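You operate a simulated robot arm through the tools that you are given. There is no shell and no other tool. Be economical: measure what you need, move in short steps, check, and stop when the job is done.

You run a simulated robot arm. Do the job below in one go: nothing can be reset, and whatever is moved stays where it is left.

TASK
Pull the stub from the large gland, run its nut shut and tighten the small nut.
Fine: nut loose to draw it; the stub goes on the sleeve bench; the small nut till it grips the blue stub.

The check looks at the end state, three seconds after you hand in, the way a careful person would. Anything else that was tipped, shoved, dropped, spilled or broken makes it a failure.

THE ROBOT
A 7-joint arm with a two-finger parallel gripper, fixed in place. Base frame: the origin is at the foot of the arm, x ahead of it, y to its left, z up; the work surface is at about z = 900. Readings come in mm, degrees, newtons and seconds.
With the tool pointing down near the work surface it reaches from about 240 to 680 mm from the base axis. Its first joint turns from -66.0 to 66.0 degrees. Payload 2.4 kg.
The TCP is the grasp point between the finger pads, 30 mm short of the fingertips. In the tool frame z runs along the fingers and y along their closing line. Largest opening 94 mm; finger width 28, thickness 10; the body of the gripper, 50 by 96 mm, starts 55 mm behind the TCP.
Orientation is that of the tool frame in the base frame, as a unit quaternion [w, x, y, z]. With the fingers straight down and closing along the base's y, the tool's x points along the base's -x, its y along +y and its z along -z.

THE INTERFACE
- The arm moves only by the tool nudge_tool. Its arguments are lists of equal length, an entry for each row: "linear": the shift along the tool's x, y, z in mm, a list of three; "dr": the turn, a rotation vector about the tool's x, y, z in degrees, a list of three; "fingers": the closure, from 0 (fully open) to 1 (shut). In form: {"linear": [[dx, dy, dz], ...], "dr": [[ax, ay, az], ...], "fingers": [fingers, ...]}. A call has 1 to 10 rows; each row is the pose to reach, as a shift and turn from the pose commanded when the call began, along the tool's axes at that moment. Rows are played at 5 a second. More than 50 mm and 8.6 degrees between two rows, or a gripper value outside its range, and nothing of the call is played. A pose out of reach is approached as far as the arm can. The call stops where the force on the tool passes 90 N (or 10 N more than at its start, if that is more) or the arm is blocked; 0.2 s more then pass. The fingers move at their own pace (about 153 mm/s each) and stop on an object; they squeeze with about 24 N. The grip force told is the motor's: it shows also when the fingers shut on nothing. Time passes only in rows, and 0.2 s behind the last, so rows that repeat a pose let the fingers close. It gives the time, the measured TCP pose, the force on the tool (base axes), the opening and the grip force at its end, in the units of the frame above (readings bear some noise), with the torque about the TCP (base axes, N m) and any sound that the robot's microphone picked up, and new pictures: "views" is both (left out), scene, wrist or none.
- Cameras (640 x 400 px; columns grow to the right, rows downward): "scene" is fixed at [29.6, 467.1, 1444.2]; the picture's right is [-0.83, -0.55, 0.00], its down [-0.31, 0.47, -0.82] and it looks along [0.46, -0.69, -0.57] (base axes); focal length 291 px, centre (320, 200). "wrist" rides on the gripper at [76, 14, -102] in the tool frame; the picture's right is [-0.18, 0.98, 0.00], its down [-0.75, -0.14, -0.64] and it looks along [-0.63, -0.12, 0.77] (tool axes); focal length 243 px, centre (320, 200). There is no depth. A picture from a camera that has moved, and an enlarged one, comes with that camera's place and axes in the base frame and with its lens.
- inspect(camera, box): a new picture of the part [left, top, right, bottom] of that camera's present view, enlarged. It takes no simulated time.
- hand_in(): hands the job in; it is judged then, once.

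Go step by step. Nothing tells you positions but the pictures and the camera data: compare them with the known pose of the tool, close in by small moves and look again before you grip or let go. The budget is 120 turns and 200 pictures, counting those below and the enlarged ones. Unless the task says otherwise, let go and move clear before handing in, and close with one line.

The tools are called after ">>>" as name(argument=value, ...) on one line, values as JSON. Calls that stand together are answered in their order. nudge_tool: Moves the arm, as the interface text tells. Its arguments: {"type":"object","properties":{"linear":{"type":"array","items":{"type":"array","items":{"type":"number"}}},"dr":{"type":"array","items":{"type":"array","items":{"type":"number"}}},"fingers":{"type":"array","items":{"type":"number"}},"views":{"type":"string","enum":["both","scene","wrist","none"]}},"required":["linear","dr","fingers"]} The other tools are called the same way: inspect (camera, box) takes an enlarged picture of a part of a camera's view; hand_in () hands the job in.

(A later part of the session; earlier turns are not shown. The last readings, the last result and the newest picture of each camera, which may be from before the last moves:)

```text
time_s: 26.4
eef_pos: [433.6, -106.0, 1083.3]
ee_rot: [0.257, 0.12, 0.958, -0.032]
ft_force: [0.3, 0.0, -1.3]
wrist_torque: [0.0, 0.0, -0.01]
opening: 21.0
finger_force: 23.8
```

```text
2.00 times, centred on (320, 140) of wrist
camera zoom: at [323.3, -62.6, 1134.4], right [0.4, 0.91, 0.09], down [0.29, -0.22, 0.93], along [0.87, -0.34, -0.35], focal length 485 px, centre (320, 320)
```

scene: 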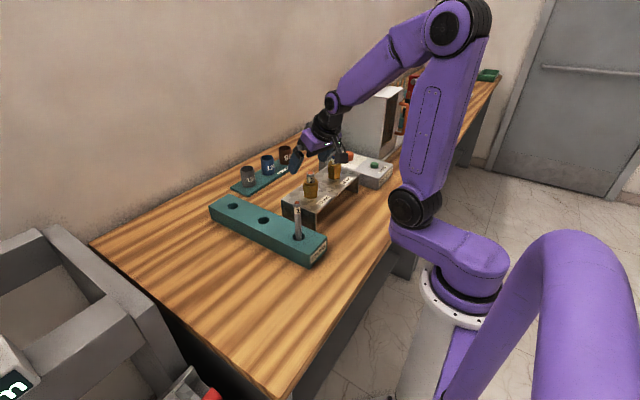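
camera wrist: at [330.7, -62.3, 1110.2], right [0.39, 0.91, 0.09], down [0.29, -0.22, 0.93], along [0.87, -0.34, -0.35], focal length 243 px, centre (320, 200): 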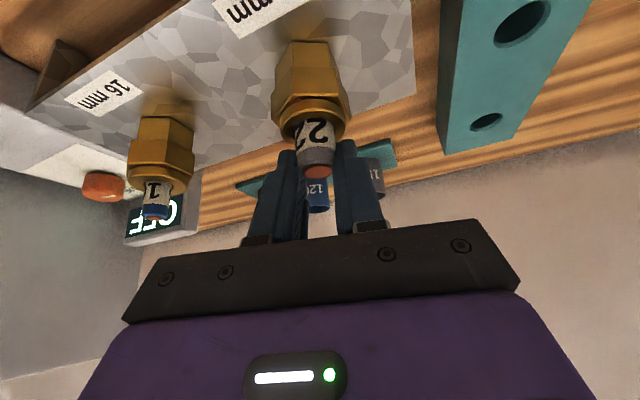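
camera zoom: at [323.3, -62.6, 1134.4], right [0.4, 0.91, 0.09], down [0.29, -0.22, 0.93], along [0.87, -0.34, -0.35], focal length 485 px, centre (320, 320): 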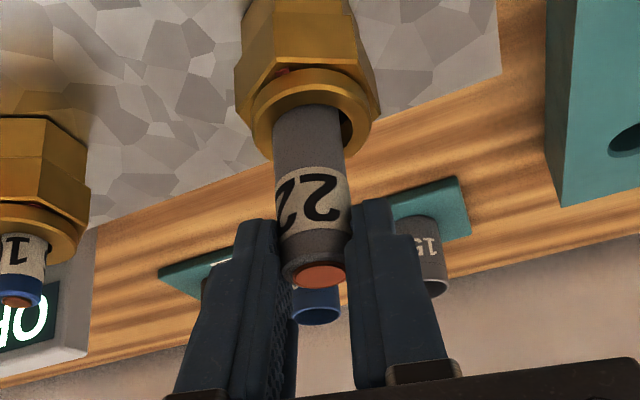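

The stub follows freely, so it's loose enough. I'll raise it until it clears the gland.

>>> nudge_tool(linear=[[-7.5, 0, -13], [-15, 0, -26], [-22.5, 0, -39], [-30, 0, -52], [-37.5, 0, -65], [-45, 0, -78], [-50, 0, -86.6]], dr=[[0, 0, 0], [0, 0, 0], [0, 0, 0], [0, 0, 0], [0, 0, 0], [0, 0, 0], [0, 0, 0]], fingers=[1, 1, 1, 1, 1, 1, 1], views="both")

>>> inspect(camera="scene", box=[275, 100, 375, 210])

```text
time_s: 28.0
eef_pos: [434.0, -104.3, 1184.8]
ee_rot: [0.257, 0.119, 0.959, -0.032]
ft_force: [0.0, -0.2, -1.8]
wrist_torque: [-0.01, 0.0, 0.01]
opening: 20.9
finger_force: 24.2
camera wrist: at [324.0, -61.3, 1234.5], right [0.4, 0.91, 0.09], down [0.29, -0.22, 0.93], along [0.87, -0.34, -0.35], focal length 243 px, centre (320, 200)
```

scene: 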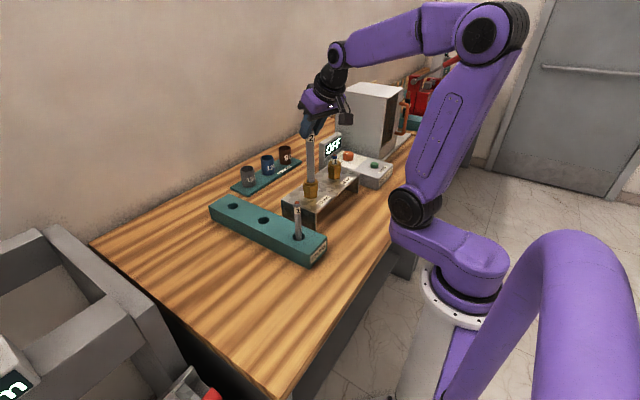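
wrist: 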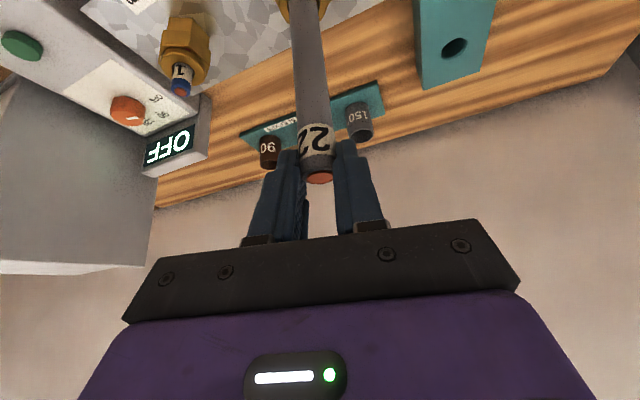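

```text
3.64 times, centred on (325, 155) of scene
camera zoom: at [29.6, 467.1, 1444.2], right [-0.83, -0.55, 0.0], down [-0.31, 0.47, -0.82], along [0.46, -0.69, -0.57], focal length 1058 px, centre (302, 364)
```

zoom: 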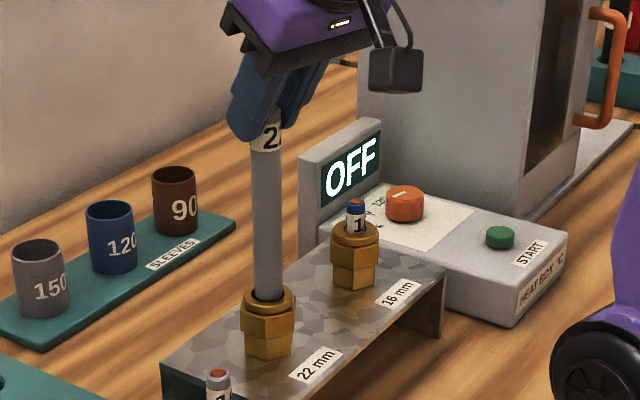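

The stub is long (about 150 mm) and its end is still near the collar. I'll raise 50 mm more.

>>> nudge_tool(linear=[[-6.2, 0, -10.8], [-12.5, 0, -21.6], [-18.8, 0, -32.5], [-25, 0, -43.3]], dr=[[0, 0, 0], [0, 0, 0], [0, 0, 0], [0, 0, 0]], fingers=[1, 1, 1, 1], views="none")

>>> inspect(camera="scene", box=[275, 90, 375, 210])

>>> inspect(camera="wrist", box=[220, 0, 420, 220])

```text
time_s: 29.0
eef_pos: [433.1, -104.2, 1234.3]
ee_rot: [0.257, 0.12, 0.958, -0.032]
ft_force: [-0.4, -0.6, -1.8]
wrist_torque: [-0.02, 0.04, 0.0]
opening: 21.3
finger_force: 23.4
```

```text
3.33 times, centred on (325, 150) of scene
camera zoom: at [29.6, 467.1, 1444.2], right [-0.83, -0.55, 0.0], down [-0.31, 0.47, -0.82], along [0.46, -0.69, -0.57], focal length 970 px, centre (303, 367)
```

zoom: 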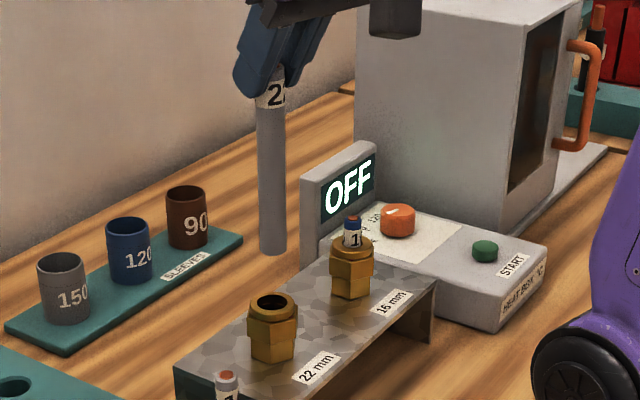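

```text
1.82 times, centred on (320, 110) of wrist
camera zoom: at [323.1, -61.7, 1284.7], right [0.4, 0.91, 0.09], down [0.29, -0.22, 0.93], along [0.87, -0.34, -0.35], focal length 441 px, centre (320, 364)
```

zoom: 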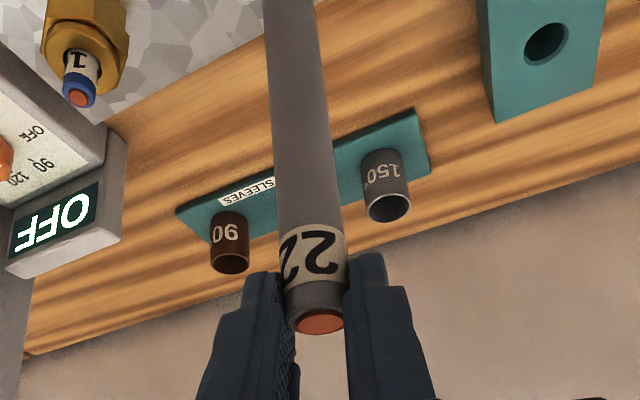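

The stub is free and hangs vertical, with its lower end around z 1075. I'll carry it at this height over the gap between the 150 and 120 sleeves (target about 702,-177).

>>> nudge_tool(linear=[[-12, 0, 7], [-36, -1, 21], [-62, -1.5, 36], [-90, -2, 52], [-120, -2.5, 69], [-150, -3, 87], [-178, -3.5, 103], [-204, -4, 118], [-224, -4.5, 129.5], [-234, -4.9, 135.2]], dr=[[0, 0, 0], [0, 0, 0], [0, 0, 0], [0, 0, 0], [0, 0, 0], [0, 0, 0], [0, 0, 0], [0, 0, 0], [0, 0, 0], [0, 0, 0]], fingers=[1, 1, 1, 1, 1, 1, 1, 1, 1, 1], views="both")

>>> inspect(camera="scene", box=[220, 80, 320, 200])

```text
time_s: 31.2
eef_pos: [692.8, -174.8, 1233.4]
ee_rot: [0.256, 0.119, 0.959, -0.032]
ft_force: [1.0, -0.2, -1.8]
wrist_torque: [-0.04, -0.01, 0.02]
opening: 21.0
finger_force: 23.8
camera wrist: at [583.3, -132.7, 1284.3], right [0.4, 0.91, 0.09], down [0.29, -0.22, 0.93], along [0.87, -0.34, -0.35], focal length 243 px, centre (320, 200)
```

scene: 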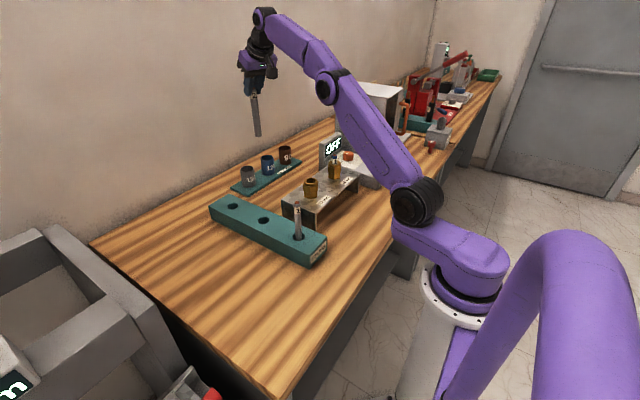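
wrist: 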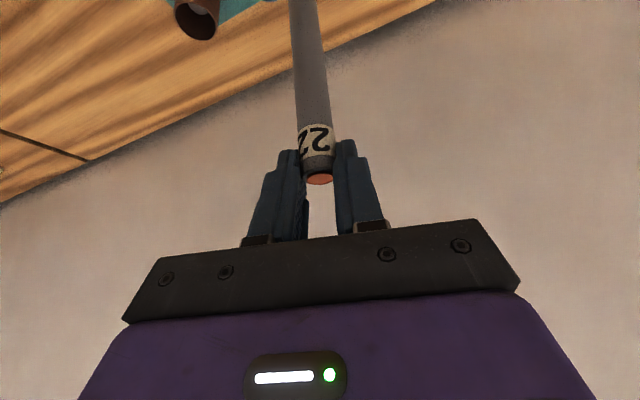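

```text
3.33 times, centred on (270, 140) of scene
camera zoom: at [29.6, 467.1, 1444.2], right [-0.83, -0.55, 0.0], down [-0.31, 0.47, -0.82], along [0.46, -0.69, -0.57], focal length 970 px, centre (487, 400)
```

zoom: 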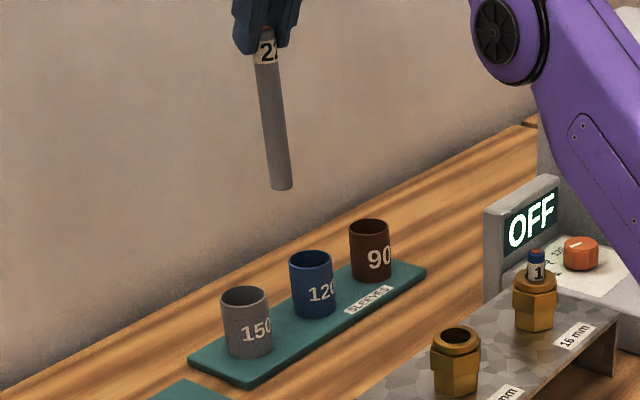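

The stub hangs vertical over the gap. I'll lower 145 mm, to about 20 mm above the bench, and check.

>>> nudge_tool(linear=[[9, 0, 15.6], [18, 0, 31.2], [27.5, 0, 47.6], [37.5, 0, 65], [47.5, 0, 82.3], [57.5, 0, 99.6], [66.5, 0, 115.2], [72.5, 0, 125.6]], dr=[[0, 0, 0], [0, 0, 0], [0, 0, 0], [0, 0, 0], [0, 0, 0], [0, 0, 0], [0, 0, 0], [0, 0, 0]], fingers=[1, 1, 1, 1, 1, 1, 1, 1], views="wrist")

>>> inspect(camera="scene", box=[225, 115, 310, 200])

```text
time_s: 33.0
eef_pos: [694.1, -174.0, 1088.2]
ee_rot: [0.256, 0.12, 0.959, -0.032]
ft_force: [0.0, -0.2, -1.8]
wrist_torque: [-0.01, 0.01, 0.01]
opening: 21.0
finger_force: 23.9
camera wrist: at [584.7, -132.0, 1138.6], right [0.4, 0.91, 0.09], down [0.29, -0.22, 0.93], along [0.87, -0.34, -0.35], focal length 243 px, centre (320, 200)
```

wrist: 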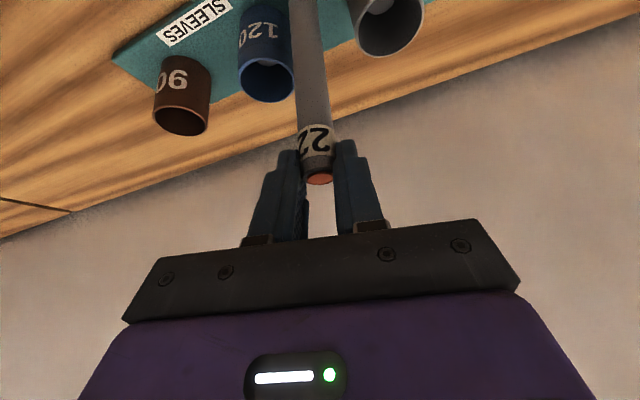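

```text
4.71 times, centred on (268, 158) of scene
camera zoom: at [29.6, 467.1, 1444.2], right [-0.83, -0.55, 0.0], down [-0.31, 0.47, -0.82], along [0.46, -0.69, -0.57], focal length 1369 px, centre (567, 400)
```

zoom: 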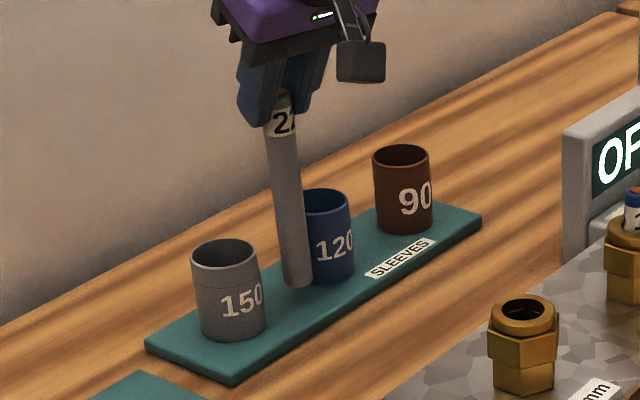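

It's clear of both sleeves. I'll lower in small steps while watching the force.

>>> nudge_tool(linear=[[3, 0, 5.2], [6, 0, 10.4], [6, 0, 10.4]], dr=[[0, 0, 0], [0, 0, 0], [0, 0, 0]], fingers=[1, 1, 1], views="none")

>>> inspect(camera="scene", box=[235, 135, 295, 200])

```text
time_s: 33.8
eef_pos: [694.5, -174.1, 1074.4]
ee_rot: [0.257, 0.119, 0.959, -0.032]
ft_force: [0.5, 0.3, -2.3]
wrist_torque: [0.05, 0.01, -0.03]
opening: 21.2
finger_force: 24.4
```

```text
6.15 times, centred on (265, 168) of scene
camera zoom: at [29.6, 467.1, 1444.2], right [-0.83, -0.55, 0.0], down [-0.31, 0.47, -0.82], along [0.46, -0.69, -0.57], focal length 1790 px, centre (658, 400)
```

zoom: 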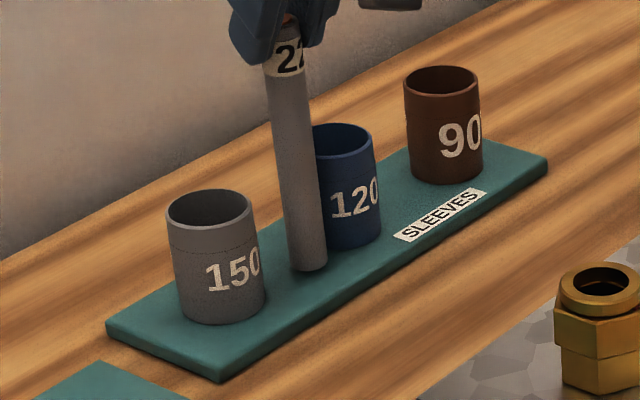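

About 10 mm remain.

>>> nudge_tool(linear=[[1, 0, 1.73], [2, 0, 3.46], [3, 0, 5.2], [3, 0, 5.2]], dr=[[0, 0, 0], [0, 0, 0], [0, 0, 0], [0, 0, 0]], fingers=[1, 1, 1, 1], views="none")

>>> nudge_tool(linear=[[0.5, 0, 0.87], [1, 0, 1.73], [1, 0, 1.73]], dr=[[0, 0, 0], [0, 0, 0], [0, 0, 0]], fingers=[1, 1, 1], views="none")

>>> inspect(camera="scene", box=[235, 135, 295, 200])

```text
time_s: 34.8
eef_pos: [693.6, -176.2, 1072.2]
ee_rot: [0.258, 0.12, 0.958, -0.032]
ft_force: [-1.2, 1.0, 3.4]
wrist_torque: [0.04, 0.14, -0.02]
opening: 20.9
finger_force: 24.2
```

```text
time_s: 35.6
eef_pos: [695.0, -174.1, 1071.6]
ee_rot: [0.26, 0.119, 0.958, -0.032]
ft_force: [-2.8, 1.2, 17.7]
wrist_torque: [0.14, 0.38, -0.03]
opening: 21.3
finger_force: 24.2
```

```text
6.15 times, centred on (265, 168) of scene
camera zoom: at [29.0, 467.2, 1444.1], right [-0.83, -0.55, 0.0], down [-0.31, 0.47, -0.82], along [0.46, -0.69, -0.57], focal length 1790 px, centre (658, 400)
```

zoom: 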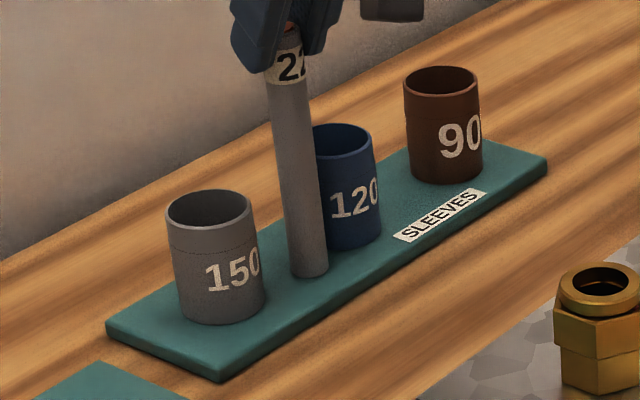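

The stub stands on the bench with contact force, and its lean matches the sleeves', so it is vertical. I'll ease off the load and open gently.

>>> nudge_tool(linear=[[-1, 0, -1.73], [-1, 0, -1.73], [-1, 0, -1.73], [-1, 0, -1.73], [-1, 0, -1.73], [-1, 0, -1.73]], dr=[[0, 0, 0], [0, 0, 0], [0, 0, 0], [0, 0, 0], [0, 0, 0], [0, 0, 0]], fingers=[1, 0.76, 0.74, 0.7, 0.66, 0.62], views="wrist")

>>> inspect(camera="scene", box=[235, 135, 295, 200])

```text
time_s: 37.0
eef_pos: [694.0, -174.8, 1069.0]
ee_rot: [0.257, 0.119, 0.959, -0.032]
ft_force: [-0.6, 0.9, -0.3]
wrist_torque: [0.0, 0.01, 0.02]
opening: 35.6
finger_force: 0.1
camera wrist: at [584.9, -132.3, 1121.5], right [0.4, 0.91, 0.09], down [0.29, -0.22, 0.93], along [0.87, -0.34, -0.35], focal length 243 px, centre (320, 200)
```

wrist: 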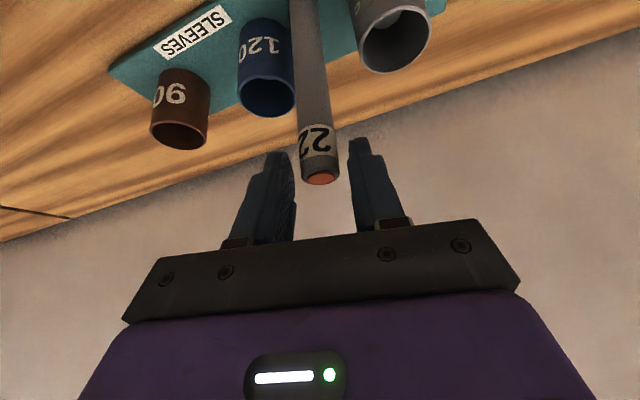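

```text
6.15 times, centred on (265, 168) of scene
camera zoom: at [29.6, 467.1, 1444.2], right [-0.83, -0.55, 0.0], down [-0.31, 0.47, -0.82], along [0.46, -0.69, -0.57], focal length 1790 px, centre (658, 400)
```

zoom: 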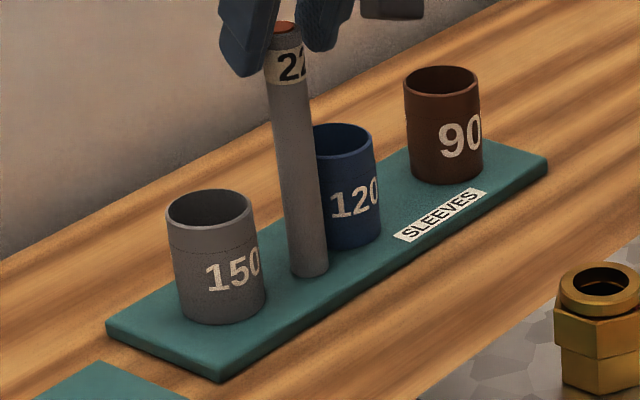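

The stub stands by itself. I'll open wider and back out along the tool axis.

>>> nudge_tool(linear=[[0, 0, 0], [0, 0, 0], [0, 0, -20], [0, 0, -45], [0, 0, -80], [0, 0, -120]], dr=[[0, 0, 0], [0, 0, 0], [0, 0, 0], [0, 0, 0], [0, 0, 0], [0, 0, 0]], fingers=[0.4, 0.2, 0.2, 0.2, 0.1, 0], views="scene")

>>> inspect(camera="scene", box=[225, 115, 345, 210])

```text
time_s: 38.4
eef_pos: [635.8, -160.2, 1175.1]
ee_rot: [0.257, 0.12, 0.958, -0.033]
ft_force: [-0.5, -0.5, -0.1]
wrist_torque: [-0.01, -0.01, 0.03]
opening: 93.9
finger_force: 0.2
```

scene: 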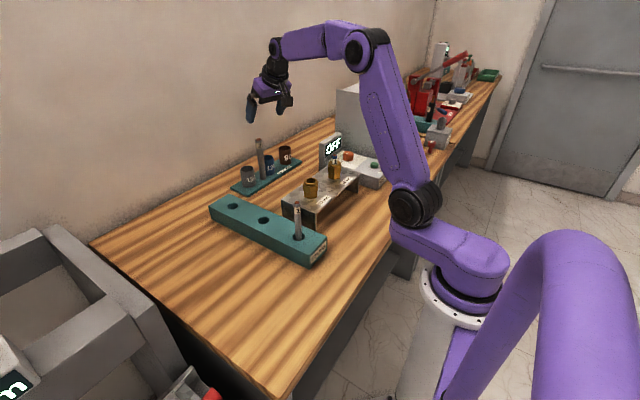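

```text
4.21 times, centred on (285, 162) of scene
camera zoom: at [29.6, 467.1, 1444.2], right [-0.83, -0.55, 0.0], down [-0.31, 0.47, -0.82], along [0.46, -0.69, -0.57], focal length 1225 px, centre (467, 358)
```

zoom: 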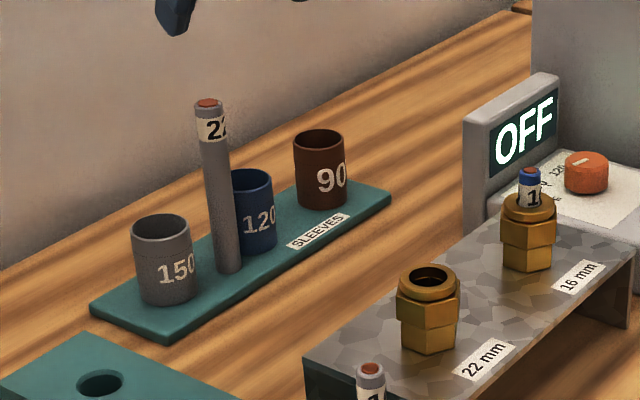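

The stub stands on the sleeve bench untouched. Now I'll return to the large nut, levelling the tool on the way.

>>> nudge_tool(linear=[[21.6, 0.5, -2.7], [43.3, 1.1, -5.4], [65, 1.6, -8], [86.6, 2.2, -10.7], [108.2, 2.7, -13.4], [130, 3.2, -16.1], [151.5, 3.8, -18.8], [173.2, 4.3, -21.4], [194.8, 4.9, -24.1], [216.5, 5.4, -26.8]], dr=[[0, 0, 0], [0, 3, 0], [0, 6, 0], [0, 10, 0], [0, 14, 0], [0, 18, 0], [0, 22, 0], [0, 26, 0], [0, 29, 0], [0, 30, 0]], fingers=[0, 0, 0, 0, 0, 0, 0, 0, 0, 0], views="none")

>>> nudge_tool(linear=[[0, 0, 0], [0, 0, 0], [0, 0, 0], [0, 0, 0], [0, 0, 0], [0, 0, 0], [0, 0, 0], [0, 0, 0], [0, 0, 0]], dr=[[0, 0, -8.2], [0, 0, -16.4], [0, 0, -24.6], [0, 0, -32.8], [0, 0, -41], [0, 0, -49.2], [0, 0, -57.4], [0, 0, -65.6], [0, 0, -73.8]], fingers=[0, 0, 0, 0, 0, 0, 0, 0, 0], views="wrist")

>>> inspect(camera="wrist", box=[270, 60, 370, 160])

```text
time_s: 40.6
eef_pos: [442.8, -103.2, 1088.5]
ee_rot: [0.0, 0.124, 0.992, 0.0]
ft_force: [-0.6, 0.1, 0.2]
wrist_torque: [-0.03, -0.01, -0.02]
opening: 93.9
finger_force: 0.1
```

```text
time_s: 42.6
eef_pos: [442.1, -104.8, 1090.0]
ee_rot: [0.001, -0.498, 0.867, 0.001]
ft_force: [-0.3, -0.4, -0.7]
wrist_torque: [-0.03, 0.01, 0.01]
opening: 93.9
finger_force: 0.1
camera wrist: at [391.9, -164.3, 1192.0], right [-0.76, 0.65, 0.0], down [0.5, 0.58, 0.64], along [0.42, 0.49, -0.77], focal length 243 px, centre (320, 200)
```

wrist: 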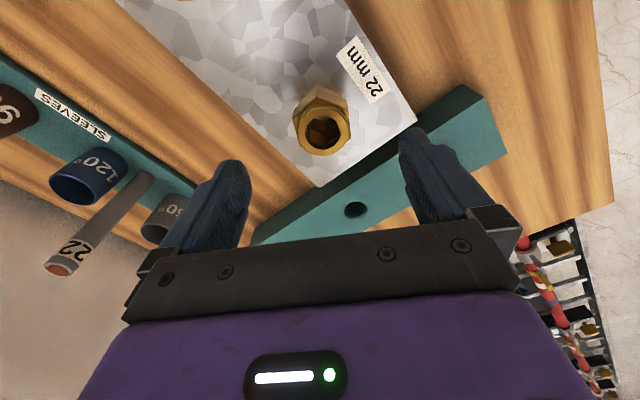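

```text
4.00 times, centred on (320, 110) of wrist
camera zoom: at [391.9, -164.3, 1192.0], right [-0.76, 0.65, 0.0], down [0.5, 0.58, 0.64], along [0.42, 0.49, -0.77], focal length 970 px, centre (320, 560)
```

zoom: 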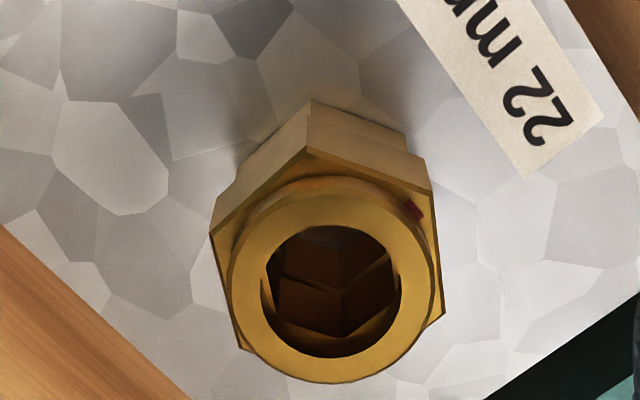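

The empty nut is aligned with the jaws. I'll recentre by 2 mm, descend and grip it to close it clockwise.

>>> nudge_tool(linear=[[0.3, 2, 20], [0.3, 2, 41], [0.3, 2, 61.5], [0.3, 2, 61.5], [0.3, 2, 61.5], [0.3, 2, 61.5]], dr=[[0, 0, 0], [0, 0, 0], [0, 0, 0], [0, 0, 0], [0, 0, 0], [0, 0, 0]], fingers=[0, 0, 0, 1, 1, 1], views="none")

>>> inspect(camera="scene", box=[290, 160, 335, 210])

```text
time_s: 44.0
eef_pos: [439.6, -106.0, 1026.0]
ee_rot: [0.001, -0.498, 0.867, 0.001]
ft_force: [0.5, -0.8, -2.1]
wrist_torque: [-0.07, 0.0, 0.01]
opening: 47.8
finger_force: 44.7
```

```text
8.00 times, centred on (312, 185) of scene
camera zoom: at [29.6, 467.1, 1444.2], right [-0.83, -0.55, 0.0], down [-0.31, 0.47, -0.82], along [0.46, -0.69, -0.57], focal length 2327 px, centre (380, 320)
```

zoom: 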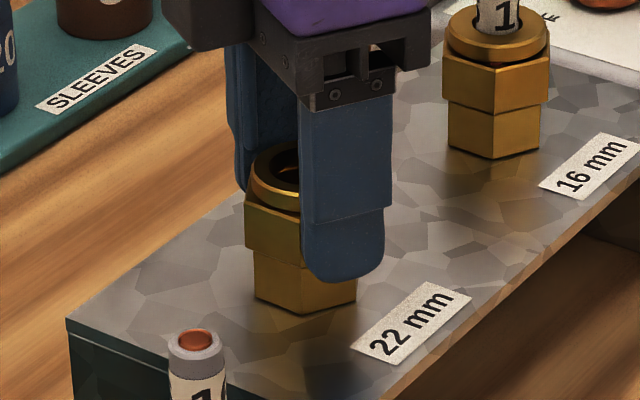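

Centred, with no side force. Turning clockwise to run it shut.

>>> nudge_tool(linear=[[0, 0, 0], [0, 0, 0], [0, 0, 0], [0, 0, 0], [0, 0, 0.1], [0, 0, 0.1], [0, 0, 0.2], [0, 0, 0.2], [0, 0, 0.3], [0, 0, 0.3]], dr=[[0, 0, 6], [0, 0, 12], [0, 0, 18], [0, 0, 24], [0, 0, 30], [0, 0, 36], [0, 0, 42], [0, 0, 48], [0, 0, 54], [0, 0, 60]], fingers=[1, 1, 1, 1, 1, 1, 1, 1, 1, 1], views="none")

>>> nudge_tool(linear=[[0, 0, 0], [0, 0, 0], [0, 0, 0], [0, 0, 0], [0, 0, 0.1], [0, 0, 0.1], [0, 0, 0.2], [0, 0, 0.2], [0, 0, 0.3], [0, 0, 0.3]], dr=[[0, 0, 6], [0, 0, 12], [0, 0, 18], [0, 0, 24], [0, 0, 30], [0, 0, 36], [0, 0, 42], [0, 0, 48], [0, 0, 54], [0, 0, 60]], fingers=[1, 1, 1, 1, 1, 1, 1, 1, 1, 1], views="none")

>>> inspect(camera="wrist", box=[230, 70, 410, 240])

```text
time_s: 46.2
eef_pos: [438.9, -105.3, 1027.0]
ee_rot: [-0.001, 0.005, 1.0, 0.0]
ft_force: [-11.0, -5.0, -23.9]
wrist_torque: [-0.84, -0.1, -0.02]
opening: 47.8
finger_force: 45.1
```

```text
time_s: 48.4
eef_pos: [438.7, -103.8, 1028.5]
ee_rot: [-0.001, 0.504, 0.864, -0.001]
ft_force: [-17.9, -5.3, -7.9]
wrist_torque: [1.24, -0.54, -0.03]
opening: 47.8
finger_force: 44.8
```

```text
2.35 times, centred on (320, 155) of wrist
camera zoom: at [415.4, -31.2, 1130.0], right [0.95, 0.32, 0.0], down [0.25, -0.73, 0.64], along [0.21, -0.61, -0.77], focal length 571 px, centre (320, 306)
```

zoom: 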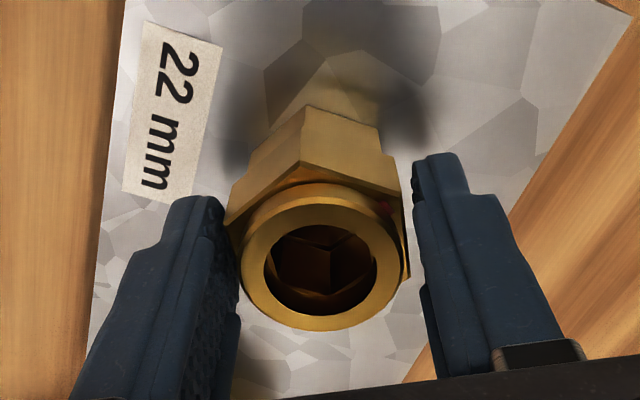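

The nut turned freely 120°. I'll release, recentre by 1 mm, wind back 120° and take another stroke.

>>> nudge_tool(linear=[[0, 0, 0], [0, 0, 0], [0.8, -0.9, 0], [0.8, -0.9, 0], [0.8, -0.9, 0], [0.8, -0.9, 0], [0.8, -0.9, 0], [0.8, -0.9, 0], [0.8, -0.9, 0], [0.8, -0.9, 0]], dr=[[0, 0, 0], [0, 0, 0], [0, 0, -8], [0, 0, -16], [0, 0, -24], [0, 0, -32], [0, 0, -40], [0, 0, -48], [0, 0, -56], [0, 0, -60]], fingers=[0.2, 0.2, 0.2, 0.2, 0.2, 0.2, 0.2, 0.2, 0.2, 0.2], views="none")

>>> nudge_tool(linear=[[0, 0, 0], [0, 0, 0], [0, 0, 0], [0, 0, 0], [0, 0, 0], [0, 0, 0], [0, 0, 0], [0, 0, 0], [0, 0, 0], [0, 0, 0]], dr=[[0, 0, -8], [0, 0, -16], [0, 0, -24], [0, 0, -32], [0, 0, -40], [0, 0, -48], [0, 0, -56], [0, 0, -60], [0, 0, -60], [0, 0, -60]], fingers=[0.2, 0.2, 0.2, 0.2, 0.2, 0.2, 0.2, 1, 1, 1], views="none")

>>> nudge_tool(linear=[[0, 0, 0], [0, 0, 0], [0, 0, 0], [0, 0, 0], [0, 0, 0.1], [0, 0, 0.1], [0, 0, 0.2], [0, 0, 0.2], [0, 0, 0.3], [0, 0, 0.3]], dr=[[0, 0, 6], [0, 0, 12], [0, 0, 18], [0, 0, 24], [0, 0, 30], [0, 0, 36], [0, 0, 42], [0, 0, 48], [0, 0, 54], [0, 0, 60]], fingers=[1, 1, 1, 1, 1, 1, 1, 1, 1, 1], views="none")

>>> inspect(camera="wrist", box=[230, 70, 410, 240])

```text
time_s: 50.6
eef_pos: [440.5, -104.9, 1027.9]
ee_rot: [0.001, 0.002, 1.0, 0.0]
ft_force: [-0.1, -0.2, 0.2]
wrist_torque: [0.01, -0.01, 0.03]
opening: 75.2
finger_force: 0.0
```

```text
time_s: 52.8
eef_pos: [439.4, -106.0, 1026.5]
ee_rot: [0.0, -0.498, 0.867, -0.001]
ft_force: [12.7, -3.3, -7.4]
wrist_torque: [0.2, 0.65, -0.01]
opening: 47.9
finger_force: 44.8
```

```text
time_s: 55.0
eef_pos: [439.7, -105.0, 1027.0]
ee_rot: [0.0, 0.005, 1.0, 0.0]
ft_force: [-4.3, 0.7, 6.6]
wrist_torque: [-0.76, -0.22, 0.0]
opening: 47.9
finger_force: 45.2
```

```text
2.35 times, centred on (320, 155) of wrist
camera zoom: at [364.1, -90.0, 1129.7], right [0.19, 0.98, 0.0], down [0.75, -0.15, 0.64], along [0.63, -0.12, -0.77], focal length 571 px, centre (320, 306)
```

zoom: 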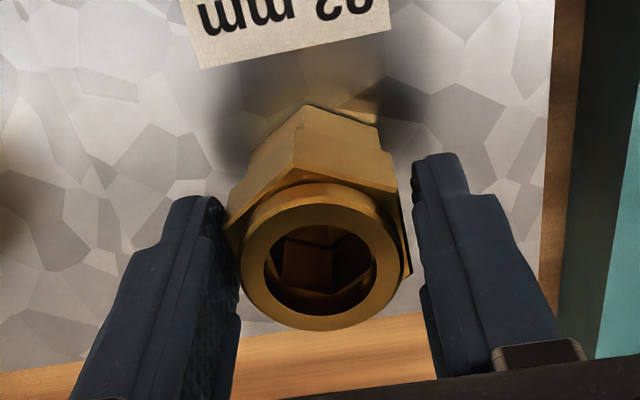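

Still turning freely. Continuing clockwise.

>>> nudge_tool(linear=[[0, 0, 0], [0, 0, 0], [0, 0, 0], [0, 0, 0], [0, 0, 0.1], [0, 0, 0.1], [0, 0, 0.2], [0, 0, 0.2], [0, 0, 0.3], [0, 0, 0.3]], dr=[[0, 0, 6], [0, 0, 12], [0, 0, 18], [0, 0, 24], [0, 0, 30], [0, 0, 36], [0, 0, 42], [0, 0, 48], [0, 0, 54], [0, 0, 60]], fingers=[1, 1, 1, 1, 1, 1, 1, 1, 1, 1], views="none")

>>> inspect(camera="wrist", box=[230, 70, 410, 240])

>>> inspect(camera="scene", box=[290, 160, 335, 210])

```text
time_s: 57.2
eef_pos: [440.3, -105.3, 1026.8]
ee_rot: [0.001, 0.503, 0.864, 0.0]
ft_force: [-0.6, 3.3, 22.2]
wrist_torque: [-0.49, 0.09, 0.03]
opening: 47.7
finger_force: 45.4
```

```text
2.35 times, centred on (320, 155) of wrist
camera zoom: at [414.9, -31.2, 1129.5], right [0.95, 0.32, 0.0], down [0.25, -0.72, 0.64], along [0.21, -0.61, -0.77], focal length 571 px, centre (320, 306)
```

zoom: 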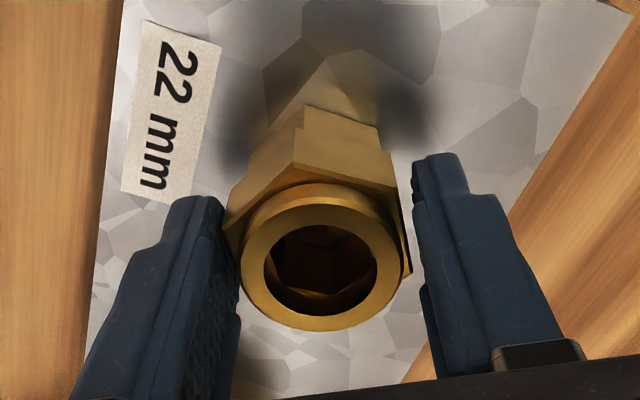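

```text
8.00 times, centred on (312, 185) of scene
camera zoom: at [29.2, 467.3, 1444.1], right [-0.83, -0.55, 0.0], down [-0.31, 0.47, -0.82], along [0.46, -0.69, -0.57], focal length 2327 px, centre (380, 320)
```

zoom: 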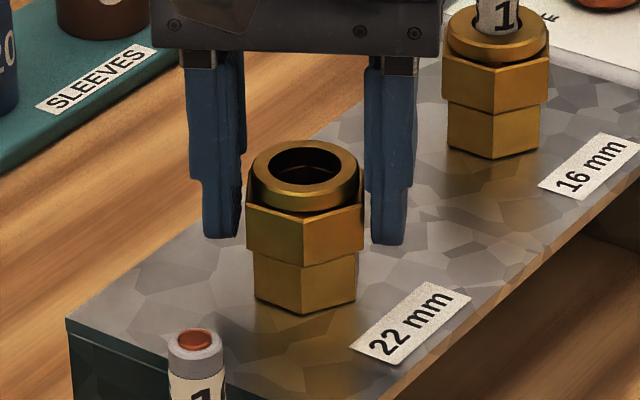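

Still no resisting torque. Another wind-back and stroke.

>>> nudge_tool(linear=[[0, 0, 0], [0, 0, 0], [0, 0, -0.8], [0, 0, -0.8], [0, 0, -0.8], [0, 0, -0.8], [0, 0, -0.8], [0, 0, -0.8], [0, 0, -0.8], [0, 0, -0.8]], dr=[[0, 0, 0], [0, 0, 0], [0, 0, -8], [0, 0, -16], [0, 0, -24], [0, 0, -32], [0, 0, -40], [0, 0, -48], [0, 0, -56], [0, 0, -60]], fingers=[0.2, 0.2, 0.2, 0.2, 0.2, 0.2, 0.2, 0.2, 0.2, 0.2], views="none")

>>> nudge_tool(linear=[[0, 0, 0], [0, 0, 0], [0, 0, 0], [0, 0, 0], [0, 0, 0], [0, 0, 0], [0, 0, 0], [0, 0, 0], [0, 0, 0], [0, 0, 0]], dr=[[0, 0, -8], [0, 0, -16], [0, 0, -24], [0, 0, -32], [0, 0, -40], [0, 0, -48], [0, 0, -56], [0, 0, -60], [0, 0, -60], [0, 0, -60]], fingers=[0.2, 0.2, 0.2, 0.2, 0.2, 0.2, 0.2, 1, 1, 1], views="none")

>>> nudge_tool(linear=[[0, 0, 0], [0, 0, 0], [0, 0, 0], [0, 0, 0], [0, 0, 0], [0, 0, 0], [0, 0, 0], [0, 0, 0], [0, 0, 0], [0, 0, 0]], dr=[[0, 0, 6], [0, 0, 12], [0, 0, 18], [0, 0, 24], [0, 0, 30], [0, 0, 36], [0, 0, 42], [0, 0, 48], [0, 0, 54], [0, 0, 60]], fingers=[1, 1, 1, 1, 1, 1, 1, 1, 1, 1], views="none")

>>> inspect(camera="wrist", box=[230, 70, 410, 240])

>>> inspect(camera="scene", box=[290, 160, 335, 210])

```text
time_s: 59.4
eef_pos: [439.9, -104.9, 1027.4]
ee_rot: [0.0, 0.002, 1.0, 0.0]
ft_force: [0.1, -0.9, 0.8]
wrist_torque: [-0.01, 0.03, -0.01]
opening: 75.1
finger_force: 0.1
```

```text
time_s: 61.6
eef_pos: [439.8, -104.3, 1028.0]
ee_rot: [0.0, -0.498, 0.867, 0.0]
ft_force: [-2.0, -0.8, 7.4]
wrist_torque: [0.39, 0.39, 0.03]
opening: 47.5
finger_force: 45.5
```

```text
time_s: 63.8
eef_pos: [439.7, -104.9, 1028.6]
ee_rot: [0.003, 0.002, 1.0, 0.0]
ft_force: [-4.8, -5.4, 50.6]
wrist_torque: [1.91, 0.07, 1.8]
opening: 47.8
finger_force: 44.9
```

```text
2.35 times, centred on (320, 155) of wrist
camera zoom: at [363.8, -90.1, 1131.0], right [0.19, 0.98, 0.0], down [0.75, -0.14, 0.65], along [0.64, -0.12, -0.76], focal length 571 px, centre (320, 306)
```

zoom: 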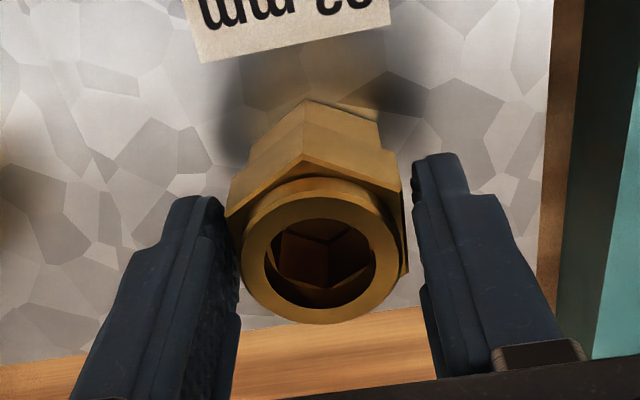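

```text
8.00 times, centred on (312, 185) of scene
camera zoom: at [28.7, 467.0, 1444.2], right [-0.83, -0.55, 0.0], down [-0.31, 0.47, -0.82], along [0.46, -0.69, -0.57], focal length 2327 px, centre (380, 320)
```

zoom: 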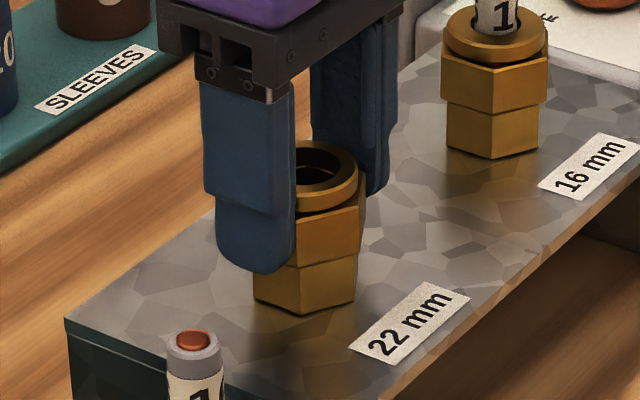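

A resisting torque of 1.8 N·m has appeared. I'll turn a little further to see whether it's the stop.

>>> nudge_tool(linear=[[0, 0, 0], [0, 0, 0], [0, 0, 0], [0, 0, 0]], dr=[[0, 0, 4], [0, 0, 8], [0, 0, 12], [0, 0, 12]], fingers=[1, 1, 1, 1], views="none")

>>> inspect(camera="wrist", box=[230, 70, 410, 240])

>>> inspect(camera="scene", box=[290, 160, 335, 210])

```text
time_s: 64.8
eef_pos: [439.2, -104.6, 1029.3]
ee_rot: [0.001, 0.108, 0.994, -0.001]
ft_force: [-7.7, -5.7, 45.5]
wrist_torque: [1.43, 0.05, 0.95]
opening: 46.8
finger_force: 45.3
```

```text
2.35 times, centred on (320, 155) of wrist
camera zoom: at [368.4, -74.4, 1131.2], right [0.39, 0.92, 0.0], down [0.7, -0.3, 0.65], along [0.59, -0.25, -0.76], focal length 571 px, centre (320, 306)
```

zoom: 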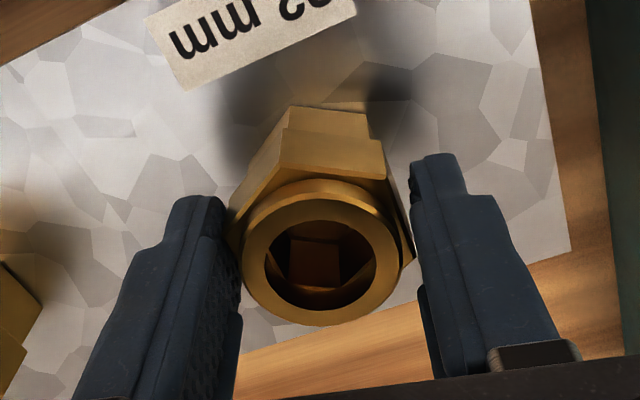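

```text
8.00 times, centred on (312, 185) of scene
camera zoom: at [28.7, 467.0, 1444.2], right [-0.83, -0.55, 0.0], down [-0.31, 0.47, -0.82], along [0.46, -0.69, -0.57], focal length 2327 px, centre (380, 320)
```

zoom: 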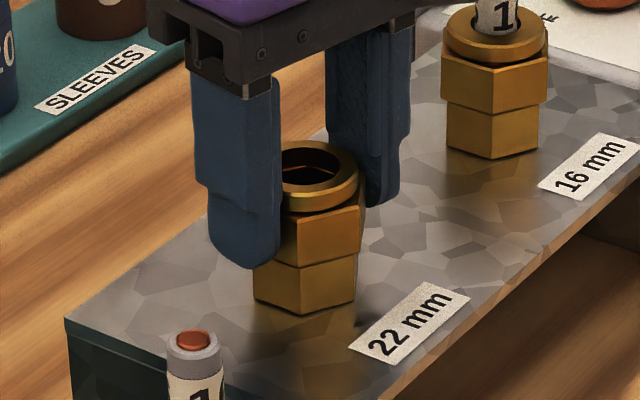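

The jaws slipped round about 12° while the nut stayed put, so it's at its stop. I'll release, regrip squarely and confirm with a short tightening turn.

>>> nudge_tool(linear=[[0, 0, 0], [0, 0, 0], [0, 0, 0], [0, 0, 0], [0, 0, 0], [0, 0, 0], [0, 0, 0], [0, 0, 0], [0, 0, 0], [0, 0, 0]], dr=[[0, 0, 0], [0, 0, 0], [0, 0, -8], [0, 0, -16], [0, 0, -24], [0, 0, -32], [0, 0, -40], [0, 0, -48], [0, 0, -56], [0, 0, -64]], fingers=[0.2, 0.2, 0.2, 0.2, 0.2, 0.2, 0.2, 0.2, 0.2, 0.2], views="none")

>>> nudge_tool(linear=[[0, 0, 0], [0, 0, 0], [0, 0, 0], [0, 0, 0], [0, 0, 0]], dr=[[0, 0, -8], [0, 0, -8], [0, 0, -8], [0, 0, -8], [0, 0, -8]], fingers=[0.2, 0.2, 1, 1, 1], views="none")

>>> inspect(camera="wrist", box=[230, 70, 410, 240])

>>> inspect(camera="scene", box=[290, 160, 335, 210])

```text
time_s: 67.0
eef_pos: [440.7, -104.3, 1027.3]
ee_rot: [0.0, -0.437, 0.9, 0.0]
ft_force: [-0.2, 0.3, 0.4]
wrist_torque: [0.0, -0.01, -0.01]
opening: 75.2
finger_force: 0.0
```

```text
time_s: 68.2
eef_pos: [440.4, -105.3, 1026.7]
ee_rot: [0.0, -0.498, 0.867, 0.0]
ft_force: [7.1, -2.5, -2.9]
wrist_torque: [0.11, 0.28, 0.12]
opening: 48.0
finger_force: 45.4
```

```text
2.35 times, centred on (320, 155) of wrist
camera zoom: at [389.7, -163.4, 1129.7], right [-0.76, 0.66, 0.0], down [0.5, 0.58, 0.64], along [0.42, 0.48, -0.77], focal length 571 px, centre (320, 306)
```

zoom: 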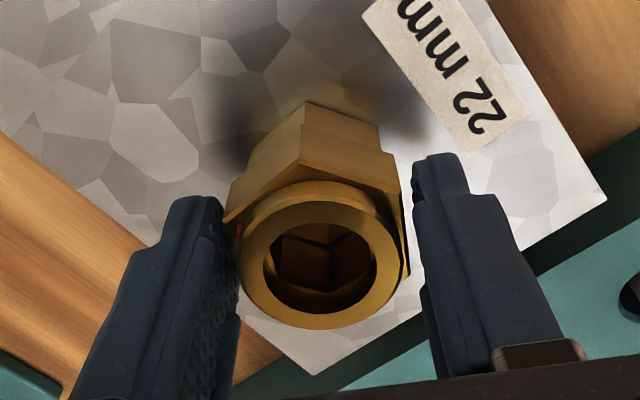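

```text
8.00 times, centred on (312, 185) of scene
camera zoom: at [29.8, 467.0, 1444.2], right [-0.83, -0.55, 0.0], down [-0.31, 0.47, -0.82], along [0.46, -0.69, -0.57], focal length 2327 px, centre (380, 320)
```

zoom: 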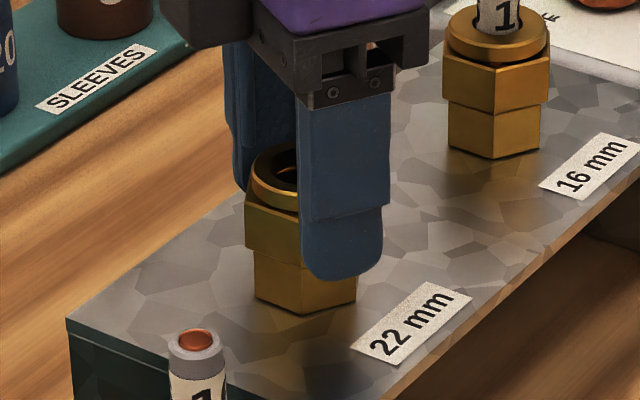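

>>> nudge_tool(linear=[[0, 0, 0], [0, 0, 0], [0, 0, 0], [0, 0, 0]], dr=[[0, 0, 3], [0, 0, 6], [0, 0, 9], [0, 0, 9]], fingers=[1, 1, 1, 1], views="none")

>>> inspect(camera="wrist", box=[230, 70, 410, 240])

```text
time_s: 69.2
eef_pos: [440.0, -104.4, 1027.9]
ee_rot: [0.0, -0.427, 0.904, -0.001]
ft_force: [8.1, -3.2, 1.1]
wrist_torque: [0.29, 0.39, 0.43]
opening: 47.3
finger_force: 45.0
```

```text
2.35 times, centred on (320, 155) of wrist
camera zoom: at [381.0, -154.8, 1129.6], right [-0.64, 0.77, 0.0], down [0.59, 0.49, 0.64], along [0.49, 0.41, -0.77], focal length 571 px, centre (320, 306)
```

zoom: 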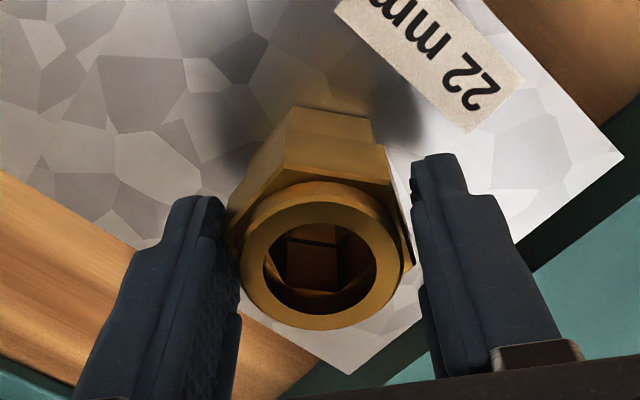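

The opening shrinks as the jaws rotate on the nut (47.8→47.3), so I was gripping across the solid's corners. The true flats sit about 30° round. I'll keep turning until the jaws seat on flats at about 41 mm.

>>> nudge_tool(linear=[[0, 0, 0], [0, 0, 0], [0, 0, 0], [0, 0, 0], [0, 0, 0], [0, 0, 0]], dr=[[0, 0, 4], [0, 0, 8], [0, 0, 12], [0, 0, 16], [0, 0, 20], [0, 0, 20]], fingers=[1, 1, 1, 1, 1, 1], views="none")

>>> inspect(camera="wrist", box=[230, 70, 410, 240])

```text
time_s: 70.6
eef_pos: [439.7, -105.0, 1027.8]
ee_rot: [0.002, -0.263, 0.965, 0.0]
ft_force: [-0.6, -0.1, 47.0]
wrist_torque: [1.18, 1.46, -0.01]
opening: 41.3
finger_force: 45.0
```

```text
2.35 times, centred on (320, 155) of wrist
camera zoom: at [367.1, -131.4, 1131.3], right [-0.34, 0.94, 0.0], down [0.72, 0.26, 0.64], along [0.61, 0.22, -0.76], focal length 571 px, centre (320, 306)
```

zoom: 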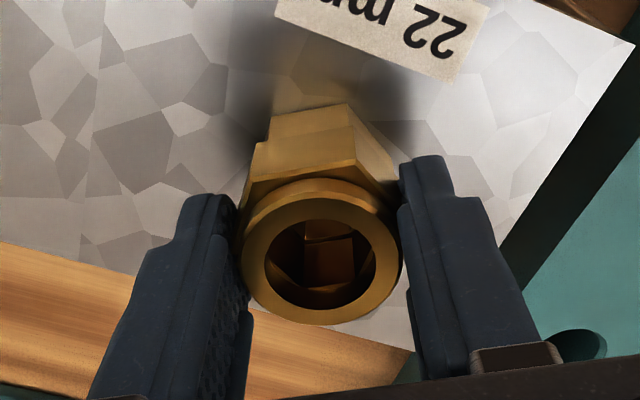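

The jaws are seated now at 41.3 mm. Continuing clockwise with positive engagement.

>>> nudge_tool(linear=[[0, 0, 0], [0, 0, 0], [0, 0, 0], [0, 0, 0]], dr=[[0, 0, 4], [0, 0, 8], [0, 0, 12], [0, 0, 15]], fingers=[1, 1, 1, 1], views="none")

>>> inspect(camera="wrist", box=[230, 70, 410, 240])

```text
time_s: 71.6
eef_pos: [440.1, -104.8, 1028.5]
ee_rot: [0.003, -0.138, 0.99, 0.0]
ft_force: [-4.0, -4.9, 46.6]
wrist_torque: [1.96, 0.43, 2.16]
opening: 45.5
finger_force: 45.6
```

```text
2.35 times, centred on (320, 155) of wrist
camera zoom: at [362.7, -112.0, 1131.1], right [-0.09, 1.0, 0.0], down [0.76, 0.07, 0.65], along [0.64, 0.06, -0.76], focal length 571 px, centre (320, 306)
```

zoom: 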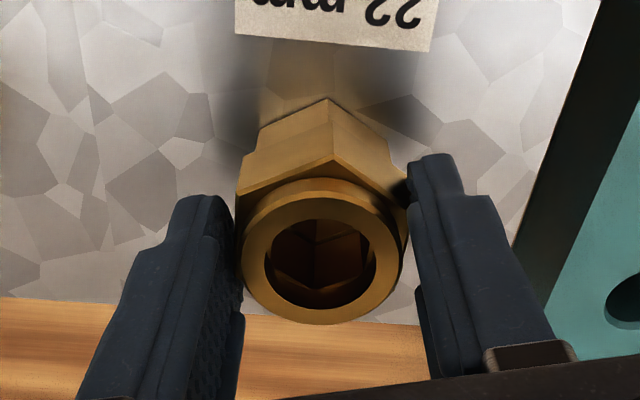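

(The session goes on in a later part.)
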